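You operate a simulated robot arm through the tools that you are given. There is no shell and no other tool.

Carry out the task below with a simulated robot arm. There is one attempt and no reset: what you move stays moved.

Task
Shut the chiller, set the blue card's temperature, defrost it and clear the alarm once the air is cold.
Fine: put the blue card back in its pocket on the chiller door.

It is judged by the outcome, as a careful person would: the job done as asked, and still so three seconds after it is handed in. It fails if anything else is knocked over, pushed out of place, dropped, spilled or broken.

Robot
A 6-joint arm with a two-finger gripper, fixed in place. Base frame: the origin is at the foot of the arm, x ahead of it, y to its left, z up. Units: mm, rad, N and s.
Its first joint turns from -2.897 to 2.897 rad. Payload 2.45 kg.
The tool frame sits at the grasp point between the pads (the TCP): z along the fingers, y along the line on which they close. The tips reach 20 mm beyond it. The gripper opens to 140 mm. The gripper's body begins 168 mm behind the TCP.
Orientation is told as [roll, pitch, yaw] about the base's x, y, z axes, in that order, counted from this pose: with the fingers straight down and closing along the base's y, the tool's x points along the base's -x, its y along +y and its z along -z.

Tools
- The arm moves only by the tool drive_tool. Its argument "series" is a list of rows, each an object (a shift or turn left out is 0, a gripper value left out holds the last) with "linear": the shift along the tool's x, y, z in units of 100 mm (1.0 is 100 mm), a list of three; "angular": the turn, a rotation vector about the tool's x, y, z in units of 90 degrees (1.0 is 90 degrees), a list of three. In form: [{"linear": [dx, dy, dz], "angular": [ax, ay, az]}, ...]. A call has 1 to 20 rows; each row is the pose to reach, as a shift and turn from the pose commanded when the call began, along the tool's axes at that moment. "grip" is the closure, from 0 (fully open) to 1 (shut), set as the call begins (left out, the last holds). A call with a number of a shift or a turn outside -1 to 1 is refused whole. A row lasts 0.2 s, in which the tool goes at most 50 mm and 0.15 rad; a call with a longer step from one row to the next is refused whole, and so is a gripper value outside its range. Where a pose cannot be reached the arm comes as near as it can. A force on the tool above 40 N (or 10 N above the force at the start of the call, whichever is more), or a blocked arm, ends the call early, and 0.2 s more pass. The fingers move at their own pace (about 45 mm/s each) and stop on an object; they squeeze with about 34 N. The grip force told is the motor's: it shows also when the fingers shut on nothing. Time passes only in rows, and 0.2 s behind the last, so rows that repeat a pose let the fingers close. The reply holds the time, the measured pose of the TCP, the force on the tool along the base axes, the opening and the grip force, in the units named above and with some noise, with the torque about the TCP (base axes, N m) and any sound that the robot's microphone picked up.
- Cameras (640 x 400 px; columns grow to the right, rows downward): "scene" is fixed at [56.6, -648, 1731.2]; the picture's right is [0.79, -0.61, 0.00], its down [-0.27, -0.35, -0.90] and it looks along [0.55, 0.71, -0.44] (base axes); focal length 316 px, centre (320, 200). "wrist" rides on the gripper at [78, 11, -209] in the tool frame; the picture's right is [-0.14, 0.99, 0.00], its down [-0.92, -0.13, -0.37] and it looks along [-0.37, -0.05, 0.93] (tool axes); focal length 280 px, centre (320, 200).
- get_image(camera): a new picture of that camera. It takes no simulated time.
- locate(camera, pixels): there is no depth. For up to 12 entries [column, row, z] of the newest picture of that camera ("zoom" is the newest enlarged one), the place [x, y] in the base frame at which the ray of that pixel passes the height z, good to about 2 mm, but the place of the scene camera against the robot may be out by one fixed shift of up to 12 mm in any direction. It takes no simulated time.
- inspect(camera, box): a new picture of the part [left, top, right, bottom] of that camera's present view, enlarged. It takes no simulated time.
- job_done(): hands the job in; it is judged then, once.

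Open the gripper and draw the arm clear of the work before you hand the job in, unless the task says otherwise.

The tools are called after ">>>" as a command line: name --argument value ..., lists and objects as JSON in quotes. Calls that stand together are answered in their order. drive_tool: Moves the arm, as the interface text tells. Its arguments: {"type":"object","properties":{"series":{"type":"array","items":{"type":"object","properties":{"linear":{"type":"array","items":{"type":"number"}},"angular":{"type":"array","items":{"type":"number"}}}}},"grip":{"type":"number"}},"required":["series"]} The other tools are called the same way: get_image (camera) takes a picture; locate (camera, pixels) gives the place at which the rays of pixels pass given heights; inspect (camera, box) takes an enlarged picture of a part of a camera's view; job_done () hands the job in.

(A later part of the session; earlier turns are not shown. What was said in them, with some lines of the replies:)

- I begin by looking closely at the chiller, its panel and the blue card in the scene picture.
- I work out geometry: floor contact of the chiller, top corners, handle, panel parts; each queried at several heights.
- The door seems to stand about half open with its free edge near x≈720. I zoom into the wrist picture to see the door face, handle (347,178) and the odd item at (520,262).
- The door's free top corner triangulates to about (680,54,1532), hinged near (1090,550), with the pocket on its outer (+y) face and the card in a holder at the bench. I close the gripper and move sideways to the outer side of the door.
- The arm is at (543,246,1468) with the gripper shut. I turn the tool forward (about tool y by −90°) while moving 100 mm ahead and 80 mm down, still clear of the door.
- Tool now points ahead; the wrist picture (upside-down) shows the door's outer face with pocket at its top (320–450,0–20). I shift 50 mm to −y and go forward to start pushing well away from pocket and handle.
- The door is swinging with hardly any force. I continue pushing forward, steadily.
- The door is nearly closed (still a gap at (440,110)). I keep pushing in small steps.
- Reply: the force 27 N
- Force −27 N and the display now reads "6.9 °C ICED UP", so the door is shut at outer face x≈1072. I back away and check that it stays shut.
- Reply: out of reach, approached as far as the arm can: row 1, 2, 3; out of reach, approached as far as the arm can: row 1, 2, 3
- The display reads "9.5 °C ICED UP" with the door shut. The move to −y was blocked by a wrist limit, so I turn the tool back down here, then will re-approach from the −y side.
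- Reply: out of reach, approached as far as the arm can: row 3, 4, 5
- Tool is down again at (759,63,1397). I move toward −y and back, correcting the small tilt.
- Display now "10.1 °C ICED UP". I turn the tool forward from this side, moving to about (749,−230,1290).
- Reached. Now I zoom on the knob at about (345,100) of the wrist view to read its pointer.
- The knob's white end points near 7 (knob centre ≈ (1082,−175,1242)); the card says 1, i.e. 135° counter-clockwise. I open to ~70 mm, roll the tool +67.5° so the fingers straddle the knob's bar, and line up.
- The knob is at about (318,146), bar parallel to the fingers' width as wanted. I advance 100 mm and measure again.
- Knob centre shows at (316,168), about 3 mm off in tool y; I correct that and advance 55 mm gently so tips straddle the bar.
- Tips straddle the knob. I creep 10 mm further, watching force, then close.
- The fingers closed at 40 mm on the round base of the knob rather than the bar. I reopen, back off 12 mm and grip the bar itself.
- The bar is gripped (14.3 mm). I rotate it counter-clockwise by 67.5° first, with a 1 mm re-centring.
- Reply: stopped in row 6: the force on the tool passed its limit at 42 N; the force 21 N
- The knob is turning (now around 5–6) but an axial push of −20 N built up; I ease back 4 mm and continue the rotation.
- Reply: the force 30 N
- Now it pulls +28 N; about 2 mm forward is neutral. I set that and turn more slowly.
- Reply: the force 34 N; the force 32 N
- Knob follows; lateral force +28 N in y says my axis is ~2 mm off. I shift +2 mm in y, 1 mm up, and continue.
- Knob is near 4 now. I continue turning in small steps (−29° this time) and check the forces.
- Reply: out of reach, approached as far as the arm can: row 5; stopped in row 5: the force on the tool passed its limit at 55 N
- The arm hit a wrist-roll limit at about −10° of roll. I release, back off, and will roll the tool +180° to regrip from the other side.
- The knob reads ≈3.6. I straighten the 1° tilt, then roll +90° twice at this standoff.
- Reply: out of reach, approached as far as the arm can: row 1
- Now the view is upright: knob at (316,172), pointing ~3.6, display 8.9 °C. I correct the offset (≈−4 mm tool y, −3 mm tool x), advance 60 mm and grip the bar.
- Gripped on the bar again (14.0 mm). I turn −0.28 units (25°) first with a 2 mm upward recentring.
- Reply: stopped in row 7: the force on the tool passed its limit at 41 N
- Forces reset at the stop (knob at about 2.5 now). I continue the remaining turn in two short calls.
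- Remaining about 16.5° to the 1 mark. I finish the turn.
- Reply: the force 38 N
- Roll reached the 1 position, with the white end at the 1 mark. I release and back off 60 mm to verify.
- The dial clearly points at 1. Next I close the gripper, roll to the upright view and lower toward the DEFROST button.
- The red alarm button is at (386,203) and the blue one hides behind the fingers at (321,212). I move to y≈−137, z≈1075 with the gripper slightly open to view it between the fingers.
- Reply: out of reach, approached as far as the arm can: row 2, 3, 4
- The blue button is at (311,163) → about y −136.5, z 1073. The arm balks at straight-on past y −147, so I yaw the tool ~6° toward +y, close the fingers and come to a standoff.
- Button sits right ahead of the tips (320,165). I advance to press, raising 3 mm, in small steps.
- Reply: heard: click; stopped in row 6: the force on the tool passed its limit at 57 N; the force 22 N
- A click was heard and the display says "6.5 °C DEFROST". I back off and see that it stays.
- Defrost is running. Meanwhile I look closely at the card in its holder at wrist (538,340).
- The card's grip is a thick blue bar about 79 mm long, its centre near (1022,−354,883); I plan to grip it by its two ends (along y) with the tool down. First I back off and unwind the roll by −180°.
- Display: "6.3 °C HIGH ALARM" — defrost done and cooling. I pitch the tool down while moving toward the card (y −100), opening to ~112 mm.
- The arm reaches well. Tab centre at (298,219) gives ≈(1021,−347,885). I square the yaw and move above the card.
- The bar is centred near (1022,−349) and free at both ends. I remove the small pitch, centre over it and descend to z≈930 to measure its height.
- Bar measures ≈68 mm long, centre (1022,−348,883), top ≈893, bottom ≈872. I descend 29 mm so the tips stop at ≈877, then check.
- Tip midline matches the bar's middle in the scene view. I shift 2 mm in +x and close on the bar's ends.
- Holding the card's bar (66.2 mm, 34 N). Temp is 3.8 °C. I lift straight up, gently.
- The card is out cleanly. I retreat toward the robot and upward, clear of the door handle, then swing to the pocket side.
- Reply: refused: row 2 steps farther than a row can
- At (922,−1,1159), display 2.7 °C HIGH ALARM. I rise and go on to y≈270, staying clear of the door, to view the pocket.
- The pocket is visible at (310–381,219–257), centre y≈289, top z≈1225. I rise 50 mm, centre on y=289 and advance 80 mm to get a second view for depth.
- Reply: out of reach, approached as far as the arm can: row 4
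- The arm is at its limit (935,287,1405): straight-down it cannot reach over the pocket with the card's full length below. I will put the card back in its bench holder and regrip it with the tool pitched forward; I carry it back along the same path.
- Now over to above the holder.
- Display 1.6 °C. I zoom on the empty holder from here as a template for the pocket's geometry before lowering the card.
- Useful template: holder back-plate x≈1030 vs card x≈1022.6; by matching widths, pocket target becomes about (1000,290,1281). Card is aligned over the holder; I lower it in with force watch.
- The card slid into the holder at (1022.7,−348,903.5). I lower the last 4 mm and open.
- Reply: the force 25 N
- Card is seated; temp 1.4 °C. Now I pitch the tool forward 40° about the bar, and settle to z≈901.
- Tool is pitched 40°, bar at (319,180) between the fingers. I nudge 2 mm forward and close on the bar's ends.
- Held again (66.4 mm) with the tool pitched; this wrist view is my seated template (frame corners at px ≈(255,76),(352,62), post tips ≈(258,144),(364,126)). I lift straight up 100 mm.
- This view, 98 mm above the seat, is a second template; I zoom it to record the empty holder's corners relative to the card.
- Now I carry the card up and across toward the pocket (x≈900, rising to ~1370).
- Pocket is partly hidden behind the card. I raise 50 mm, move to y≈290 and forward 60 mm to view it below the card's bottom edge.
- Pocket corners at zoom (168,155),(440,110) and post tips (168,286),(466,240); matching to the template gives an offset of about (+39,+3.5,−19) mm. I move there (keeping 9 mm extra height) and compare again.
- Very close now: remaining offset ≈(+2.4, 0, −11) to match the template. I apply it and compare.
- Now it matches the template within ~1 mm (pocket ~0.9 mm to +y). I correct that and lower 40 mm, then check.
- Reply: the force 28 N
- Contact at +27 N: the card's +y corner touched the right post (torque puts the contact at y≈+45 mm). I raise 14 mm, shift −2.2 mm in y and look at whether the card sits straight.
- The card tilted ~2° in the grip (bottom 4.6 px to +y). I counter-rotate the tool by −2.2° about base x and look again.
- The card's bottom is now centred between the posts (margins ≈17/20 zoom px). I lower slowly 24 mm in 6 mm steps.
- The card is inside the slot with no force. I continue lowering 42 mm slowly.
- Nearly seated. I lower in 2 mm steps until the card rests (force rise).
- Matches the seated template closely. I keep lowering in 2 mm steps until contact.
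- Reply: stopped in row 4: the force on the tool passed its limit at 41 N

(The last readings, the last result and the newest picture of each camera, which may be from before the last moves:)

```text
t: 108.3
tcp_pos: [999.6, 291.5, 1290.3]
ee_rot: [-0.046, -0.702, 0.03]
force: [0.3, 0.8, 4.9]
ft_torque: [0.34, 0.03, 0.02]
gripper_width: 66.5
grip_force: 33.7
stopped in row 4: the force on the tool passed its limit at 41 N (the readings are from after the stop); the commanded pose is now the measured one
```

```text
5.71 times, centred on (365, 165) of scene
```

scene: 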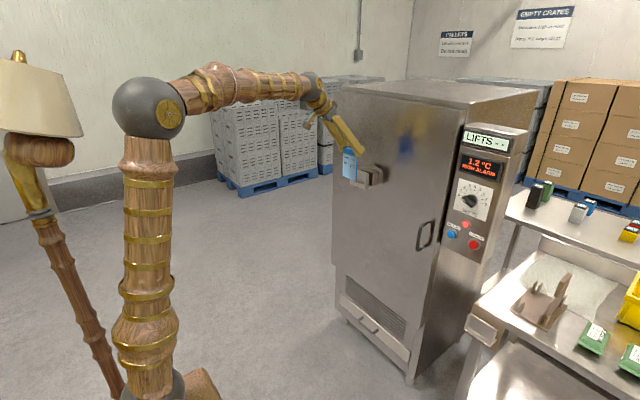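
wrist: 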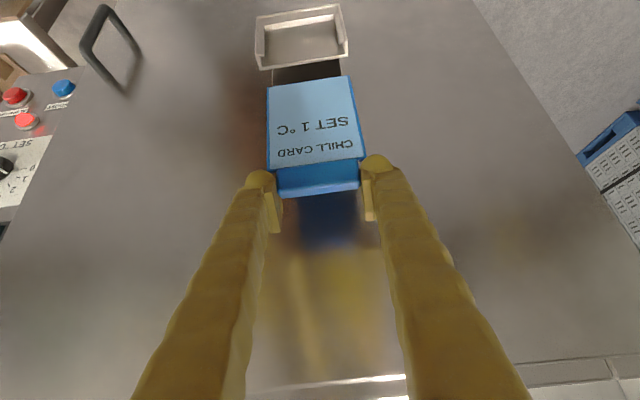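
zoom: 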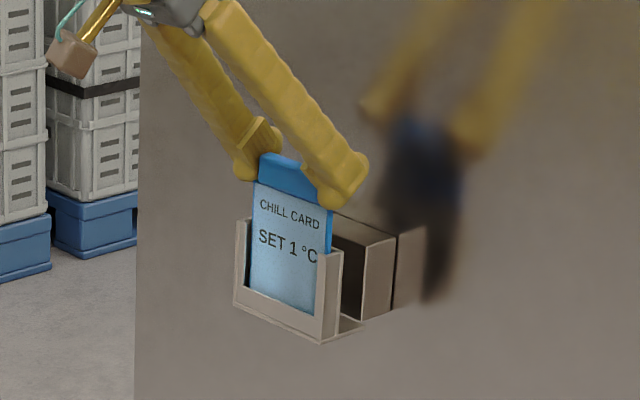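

The card bottomed out (41 N stop, now 5 N). I open the fingers and back away along the tool axis.

>>> drive_tool --grip 0.2 --series '[{"linear": [0, 0, 0]}, {"linear": [0, 0, 0]}, {"linear": [0, 0, 0]}, {"linear": [0, 0, 0]}]'

>>> inspect --camera "scene" --box '[330, 130, 400, 200]'

>>> drive_tool --series '[{"linear": [0, 0, -0.2]}, {"linear": [0, 0, -0.5]}, {"linear": [0, 0, -1.0]}]'

>>> get_image --camera "wrist"

>>> get_image --camera "scene"

>>> inspect --camera "wrist" --box '[220, 50, 420, 240]'

```text
t: 109.3
tcp_pos: [998.8, 288.9, 1288.8]
ee_rot: [-0.045, -0.7, 0.029]
force: [0.0, -0.5, 0.0]
ft_torque: [0.05, 0.0, -0.02]
gripper_width: 112.0
grip_force: 0.1
```

```text
5.71 times, centred on (365, 165) of scene
```

zoom: 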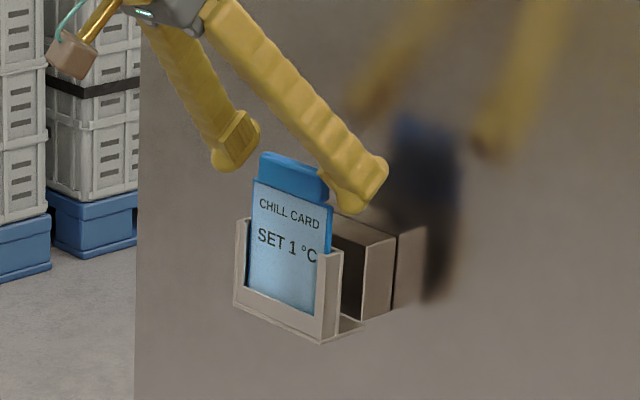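

```text
t: 110.1
tcp_pos: [935.0, 293.7, 1363.7]
ee_rot: [-0.045, -0.698, 0.029]
force: [0.8, 0.5, -1.2]
ft_torque: [-0.01, -0.01, -0.01]
gripper_width: 111.9
grip_force: 0.0
```

```text
taken
```

wrist: 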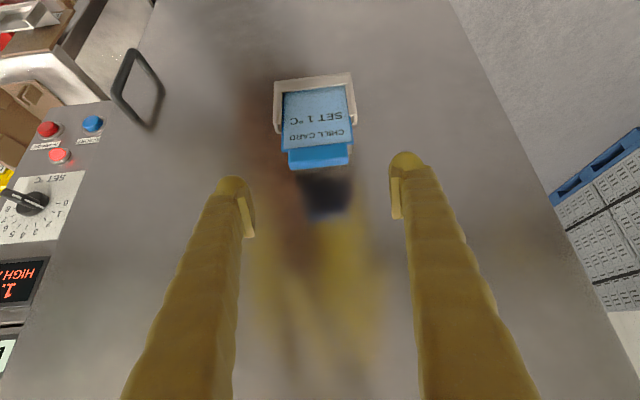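

```text
taken
```

scene: 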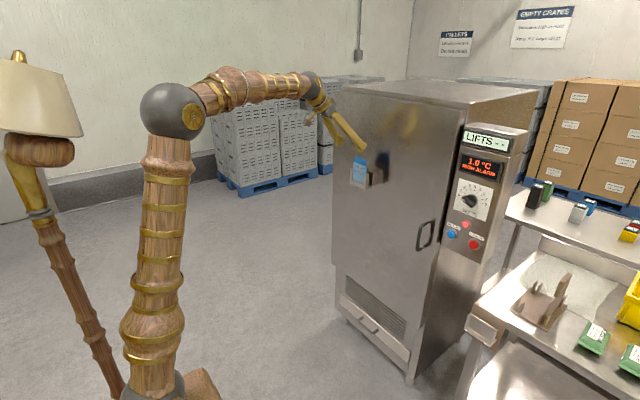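

```text
2.11 times, centred on (320, 145) of wrist
```

zoom: 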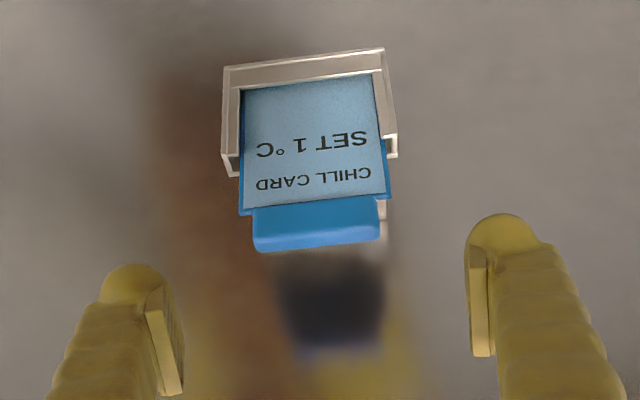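

The card sits in the pocket, fingers clear; display reads 1.0 °C HIGH ALARM, so the air is cold. I close the gripper, back off and travel to the ALARM OFF button's side.

>>> drive_tool --grip 1 --series '[{"linear": [0.2, -0.33, -0.17]}, {"linear": [0.4, -0.66, -0.34]}, {"linear": [0.613, -1.0, -0.514]}]'

>>> drive_tool --series '[{"linear": [0.08, -0.33, 0.1]}, {"linear": [0.17, -0.66, 0.2]}, {"linear": [0.257, -1.0, 0.306]}]'

>>> drive_tool --series '[{"linear": [0.08, -0.33, 0.1]}, {"linear": [0.17, -0.66, 0.2]}, {"linear": [0.257, -1.0, 0.306]}]'

>>> drive_tool --series '[{"linear": [0.08, -0.33, 0.1]}, {"linear": [0.17, -0.66, 0.2]}, {"linear": [0.257, -1.0, 0.306]}]'

>>> drive_tool --series '[{"linear": [0.08, -0.33, 0.1]}, {"linear": [0.17, -0.66, 0.2]}, {"linear": [0.257, -1.0, 0.306]}]'

>>> get_image --camera "scene"

```text
t: 110.9
tcp_pos: [856.1, 193.5, 1367.3]
ee_rot: [-0.045, -0.7, 0.029]
force: [0.3, 0.3, -0.2]
ft_torque: [0.0, -0.01, -0.03]
gripper_width: 41.4
grip_force: 0.0
```

```text
t: 111.7
tcp_pos: [855.0, 91.1, 1332.1]
ee_rot: [-0.046, -0.701, 0.029]
force: [0.1, 0.0, 0.0]
ft_torque: [0.05, 0.03, 0.0]
gripper_width: 0.0
grip_force: 22.8
```

```text
t: 112.5
tcp_pos: [857.5, -10.3, 1295.5]
ee_rot: [-0.046, -0.7, 0.028]
force: [-0.5, 0.5, 0.5]
ft_torque: [-0.04, -0.03, -0.01]
gripper_width: 0.0
grip_force: 29.6
```

```text
t: 113.3
tcp_pos: [857.5, -110.7, 1259.6]
ee_rot: [-0.045, -0.7, 0.029]
force: [0.6, 1.0, -0.8]
ft_torque: [-0.02, -0.02, -0.02]
gripper_width: 0.1
grip_force: 29.2
```

```text
t: 114.1
tcp_pos: [855.5, -212.0, 1222.8]
ee_rot: [-0.045, -0.701, 0.03]
force: [-0.3, -1.1, -0.2]
ft_torque: [0.03, 0.0, 0.04]
gripper_width: 0.1
grip_force: 29.4
```

```text
taken
```

scene: 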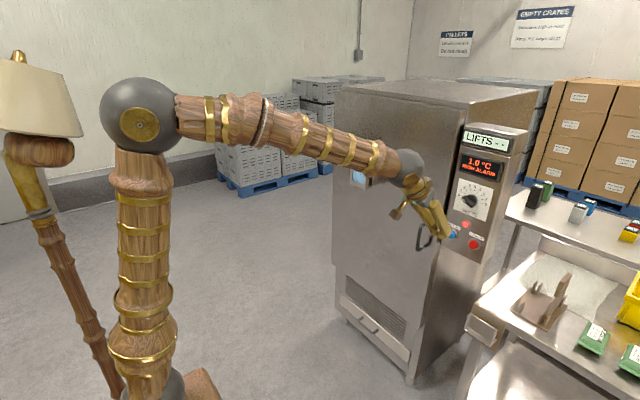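

Now pitch the tool to horizontal while dropping toward the button height.

>>> drive_tool --series '[{"linear": [0, 0, 0], "angular": [-0.0186, 0, 0.0155]}]'

>>> drive_tool --series '[{"linear": [0.03, -0.02, 0.13], "angular": [0, -0.08, 0]}, {"linear": [0.06, -0.04, 0.27], "angular": [0, -0.16, 0]}, {"linear": [0.09, -0.06, 0.4], "angular": [0, -0.24, 0]}, {"linear": [0.12, -0.09, 0.54], "angular": [0, -0.32, 0]}, {"linear": [0.15, -0.11, 0.67], "angular": [0, -0.4, 0]}, {"linear": [0.18, -0.13, 0.8], "angular": [0, -0.48, 0]}, {"linear": [0.2, -0.15, 0.94], "angular": [0, -0.553, 0]}]'

>>> get_image --camera "wrist"

>>> inspect --camera "scene" --box '[420, 130, 520, 270]'

```text
t: 114.5
tcp_pos: [854.8, -211.3, 1222.8]
ee_rot: [0.004, -0.699, -0.002]
force: [-0.1, -0.1, 0.4]
ft_torque: [0.0, 0.0, -0.01]
gripper_width: 0.0
grip_force: 29.5
```

```text
t: 116.1
tcp_pos: [900.7, -228.2, 1135.4]
ee_rot: [1.599, -1.568, -1.599]
force: [-0.5, -0.5, -0.4]
ft_torque: [0.01, 0.0, 0.01]
gripper_width: 0.0
grip_force: 29.3
```

```text
taken
```

wrist: 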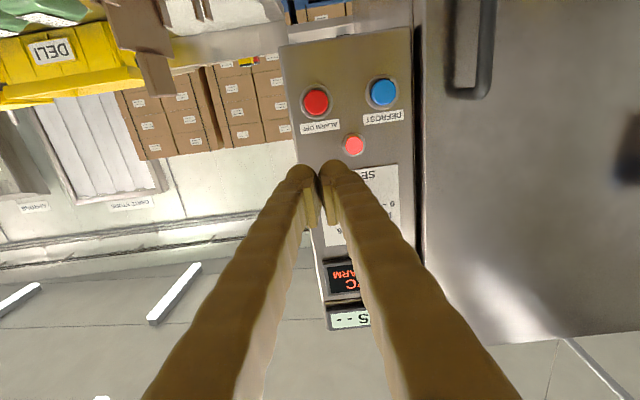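

```text
2.86 times, centred on (470, 200) of scene
```

zoom: 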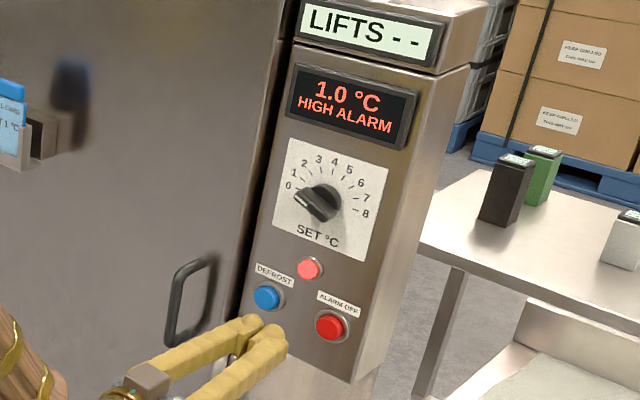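

1.0 °C, alarm still lit; red button at (315,101) → (y −225, z 1073). I move to a standoff in front of it.

>>> drive_tool --series '[{"linear": [0.2, 0.01, 0.33]}, {"linear": [0.4, 0.02, 0.66]}, {"linear": [0.61, 0.03, 1.0]}]'

>>> get_image --camera "wrist"

>>> inspect --camera "scene" --box '[420, 130, 520, 270]'

```text
t: 116.9
tcp_pos: [1001.4, -225.7, 1076.4]
ee_rot: [1.221, -1.568, -1.22]
force: [0.0, 1.0, 0.1]
ft_torque: [-0.03, 0.06, 0.0]
gripper_width: 0.0
grip_force: 29.9
```

```text
taken
```

wrist: 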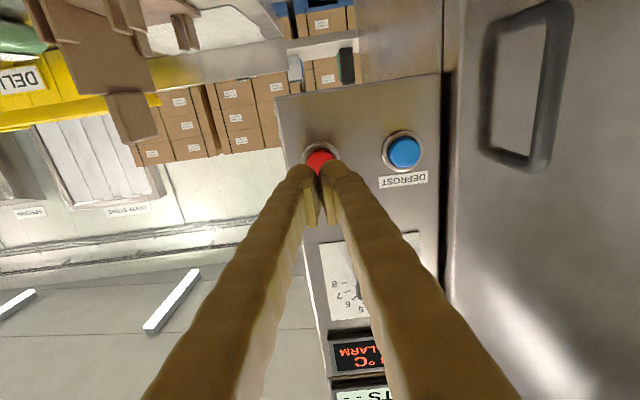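

```text
2.86 times, centred on (470, 200) of scene
```

zoom: 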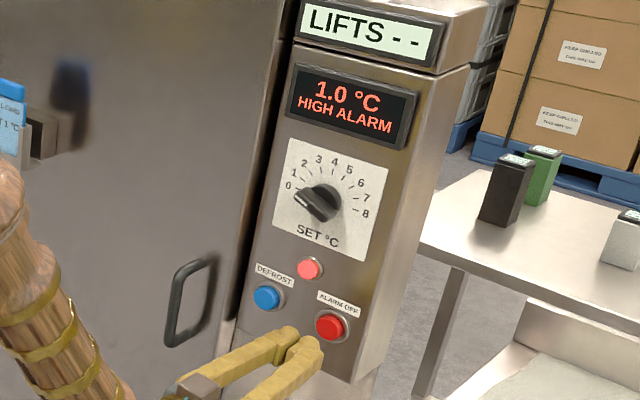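

Aligned. I press in: 55 mm, then in 4 mm steps until a click.

>>> drive_tool --series '[{"linear": [0, 0, 0.2]}, {"linear": [0, 0, 0.4]}, {"linear": [0, 0, 0.5]}, {"linear": [0, 0, 0.58]}, {"linear": [0, 0, 0.63]}, {"linear": [0, 0, 0.67]}, {"linear": [0, 0, 0.71]}, {"linear": [0, 0, 0.74]}]'

>>> inspect --camera "scene" --box '[420, 130, 520, 270]'

```text
t: 118.7
tcp_pos: [1071.7, -223.8, 1076.8]
ee_rot: [1.022, -1.566, -1.025]
force: [-24.6, 2.3, 5.5]
ft_torque: [-0.04, -0.15, 0.05]
gripper_width: 6.1
grip_force: 29.1
heard: click
stopped in row 8: the force on the tool passed its limit at 54 N (the readings are from after the stop); the commanded pose is now the measured one
```

```text
2.86 times, centred on (470, 200) of scene
```

zoom: 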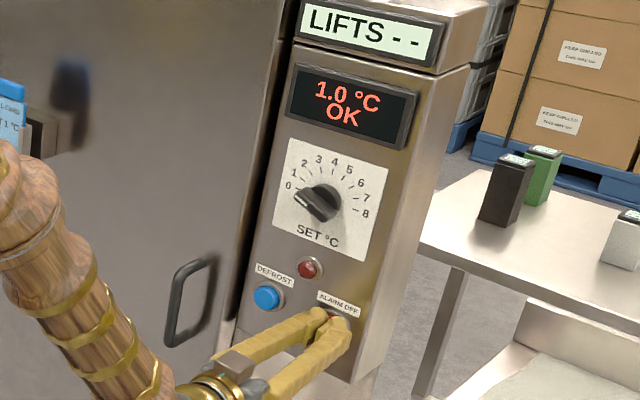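

Click heard; the display reads "1.0 °C OK" and the lamp is out. I back off and draw the arm clear, opening the gripper.

>>> drive_tool --series '[{"linear": [0, 0, -0.2]}, {"linear": [0, 0, -0.6]}, {"linear": [0, 0, -1.0]}]'

>>> drive_tool --grip 0 --series '[{"linear": [-0.1, 0, -0.4]}, {"linear": [-0.2, 0, -0.8]}, {"linear": [-0.3, 0, -1.0]}]'

>>> drive_tool --series '[{"linear": [-0.1, 0, -0.4]}, {"linear": [-0.2, 0, -0.8]}, {"linear": [-0.3, 0, -1.0]}, {"linear": [-0.3, 0, -1.0]}]'

>>> get_image --camera "scene"

>>> inspect --camera "scene" --box '[420, 130, 520, 270]'

>>> inspect --camera "scene" --box '[330, 130, 400, 200]'

>>> get_image --camera "wrist"

```text
t: 119.5
tcp_pos: [972.4, -222.9, 1076.0]
ee_rot: [0.831, -1.567, -0.831]
force: [0.4, 0.7, 0.1]
ft_torque: [0.0, -0.02, 0.0]
gripper_width: 0.0
grip_force: 29.4
```

```text
t: 120.3
tcp_pos: [874.3, -222.9, 1107.5]
ee_rot: [0.895, -1.566, -0.892]
force: [-0.6, -0.4, -0.2]
ft_torque: [0.02, -0.04, -0.01]
gripper_width: 69.9
grip_force: 0.1
```

```text
t: 121.3
tcp_pos: [771.7, -223.8, 1135.8]
ee_rot: [0.926, -1.566, -0.924]
force: [-1.5, 0.4, 0.1]
ft_torque: [0.02, -0.02, -0.02]
gripper_width: 140.2
grip_force: 0.1
```

```text
taken
```

scene: 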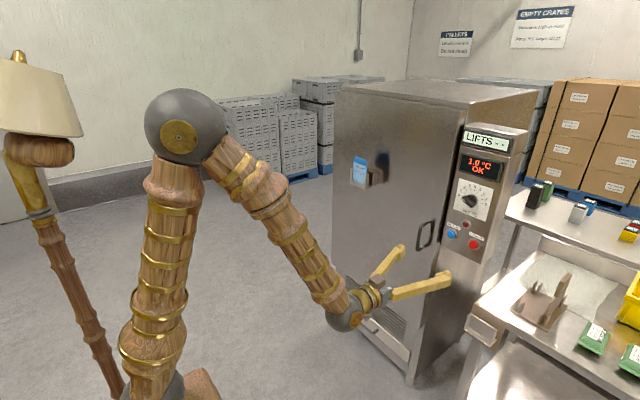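

```text
2.86 times, centred on (470, 200) of scene
```

zoom: 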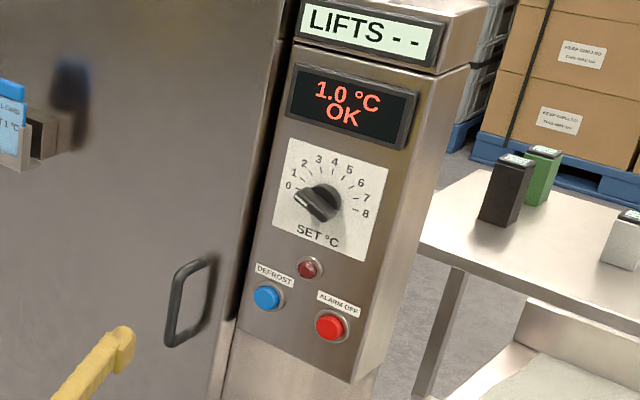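

```text
5.71 times, centred on (365, 165) of scene
```

zoom: 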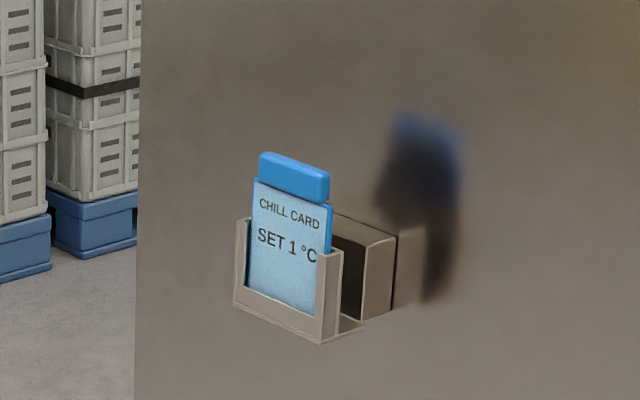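

```text
taken
```

wrist: 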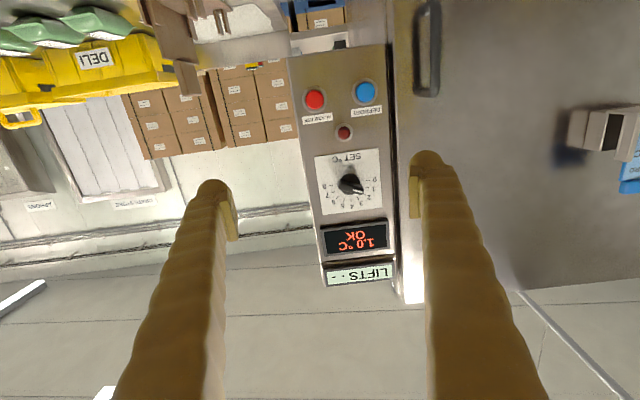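

The door is shut, the dial is at 1 and the display shows "1.0 °C OK" with the alarm lamp out. The card sits in its door pocket, and the arm is clear with the gripper open, so I hand the job in.

>>> job_done

```text
The job is handed in.
```

The whole job is done and handed in; I haven't seen the judge's result.

- **Door:** it is shut and stayed shut after I backed away.
- **Temperature:** the dial is set to 1, matching the card's "SET 1 °C".
- **Defrost:** I pressed DEFROST with the door shut. The display went from "ICED UP" to "DEFROST" and then "HIGH ALARM".
- **Alarm:** I pressed ALARM OFF once the display read 1.0 °C. It now reads "1.0 °C OK" and the lamp is out.
- **Blue card:** it is seated in its pocket on the chiller door. With the tool straight down the arm could not reach the pocket. I set the card back in its bench holder once and picked it up again with the tool tilted. On the first try at the pocket it touched a post and tilted slightly in the grip; I straightened it, and it went in cleanly.

The gripper is open and the arm is about 300 mm clear of the door. I saw nothing else knocked or moved.
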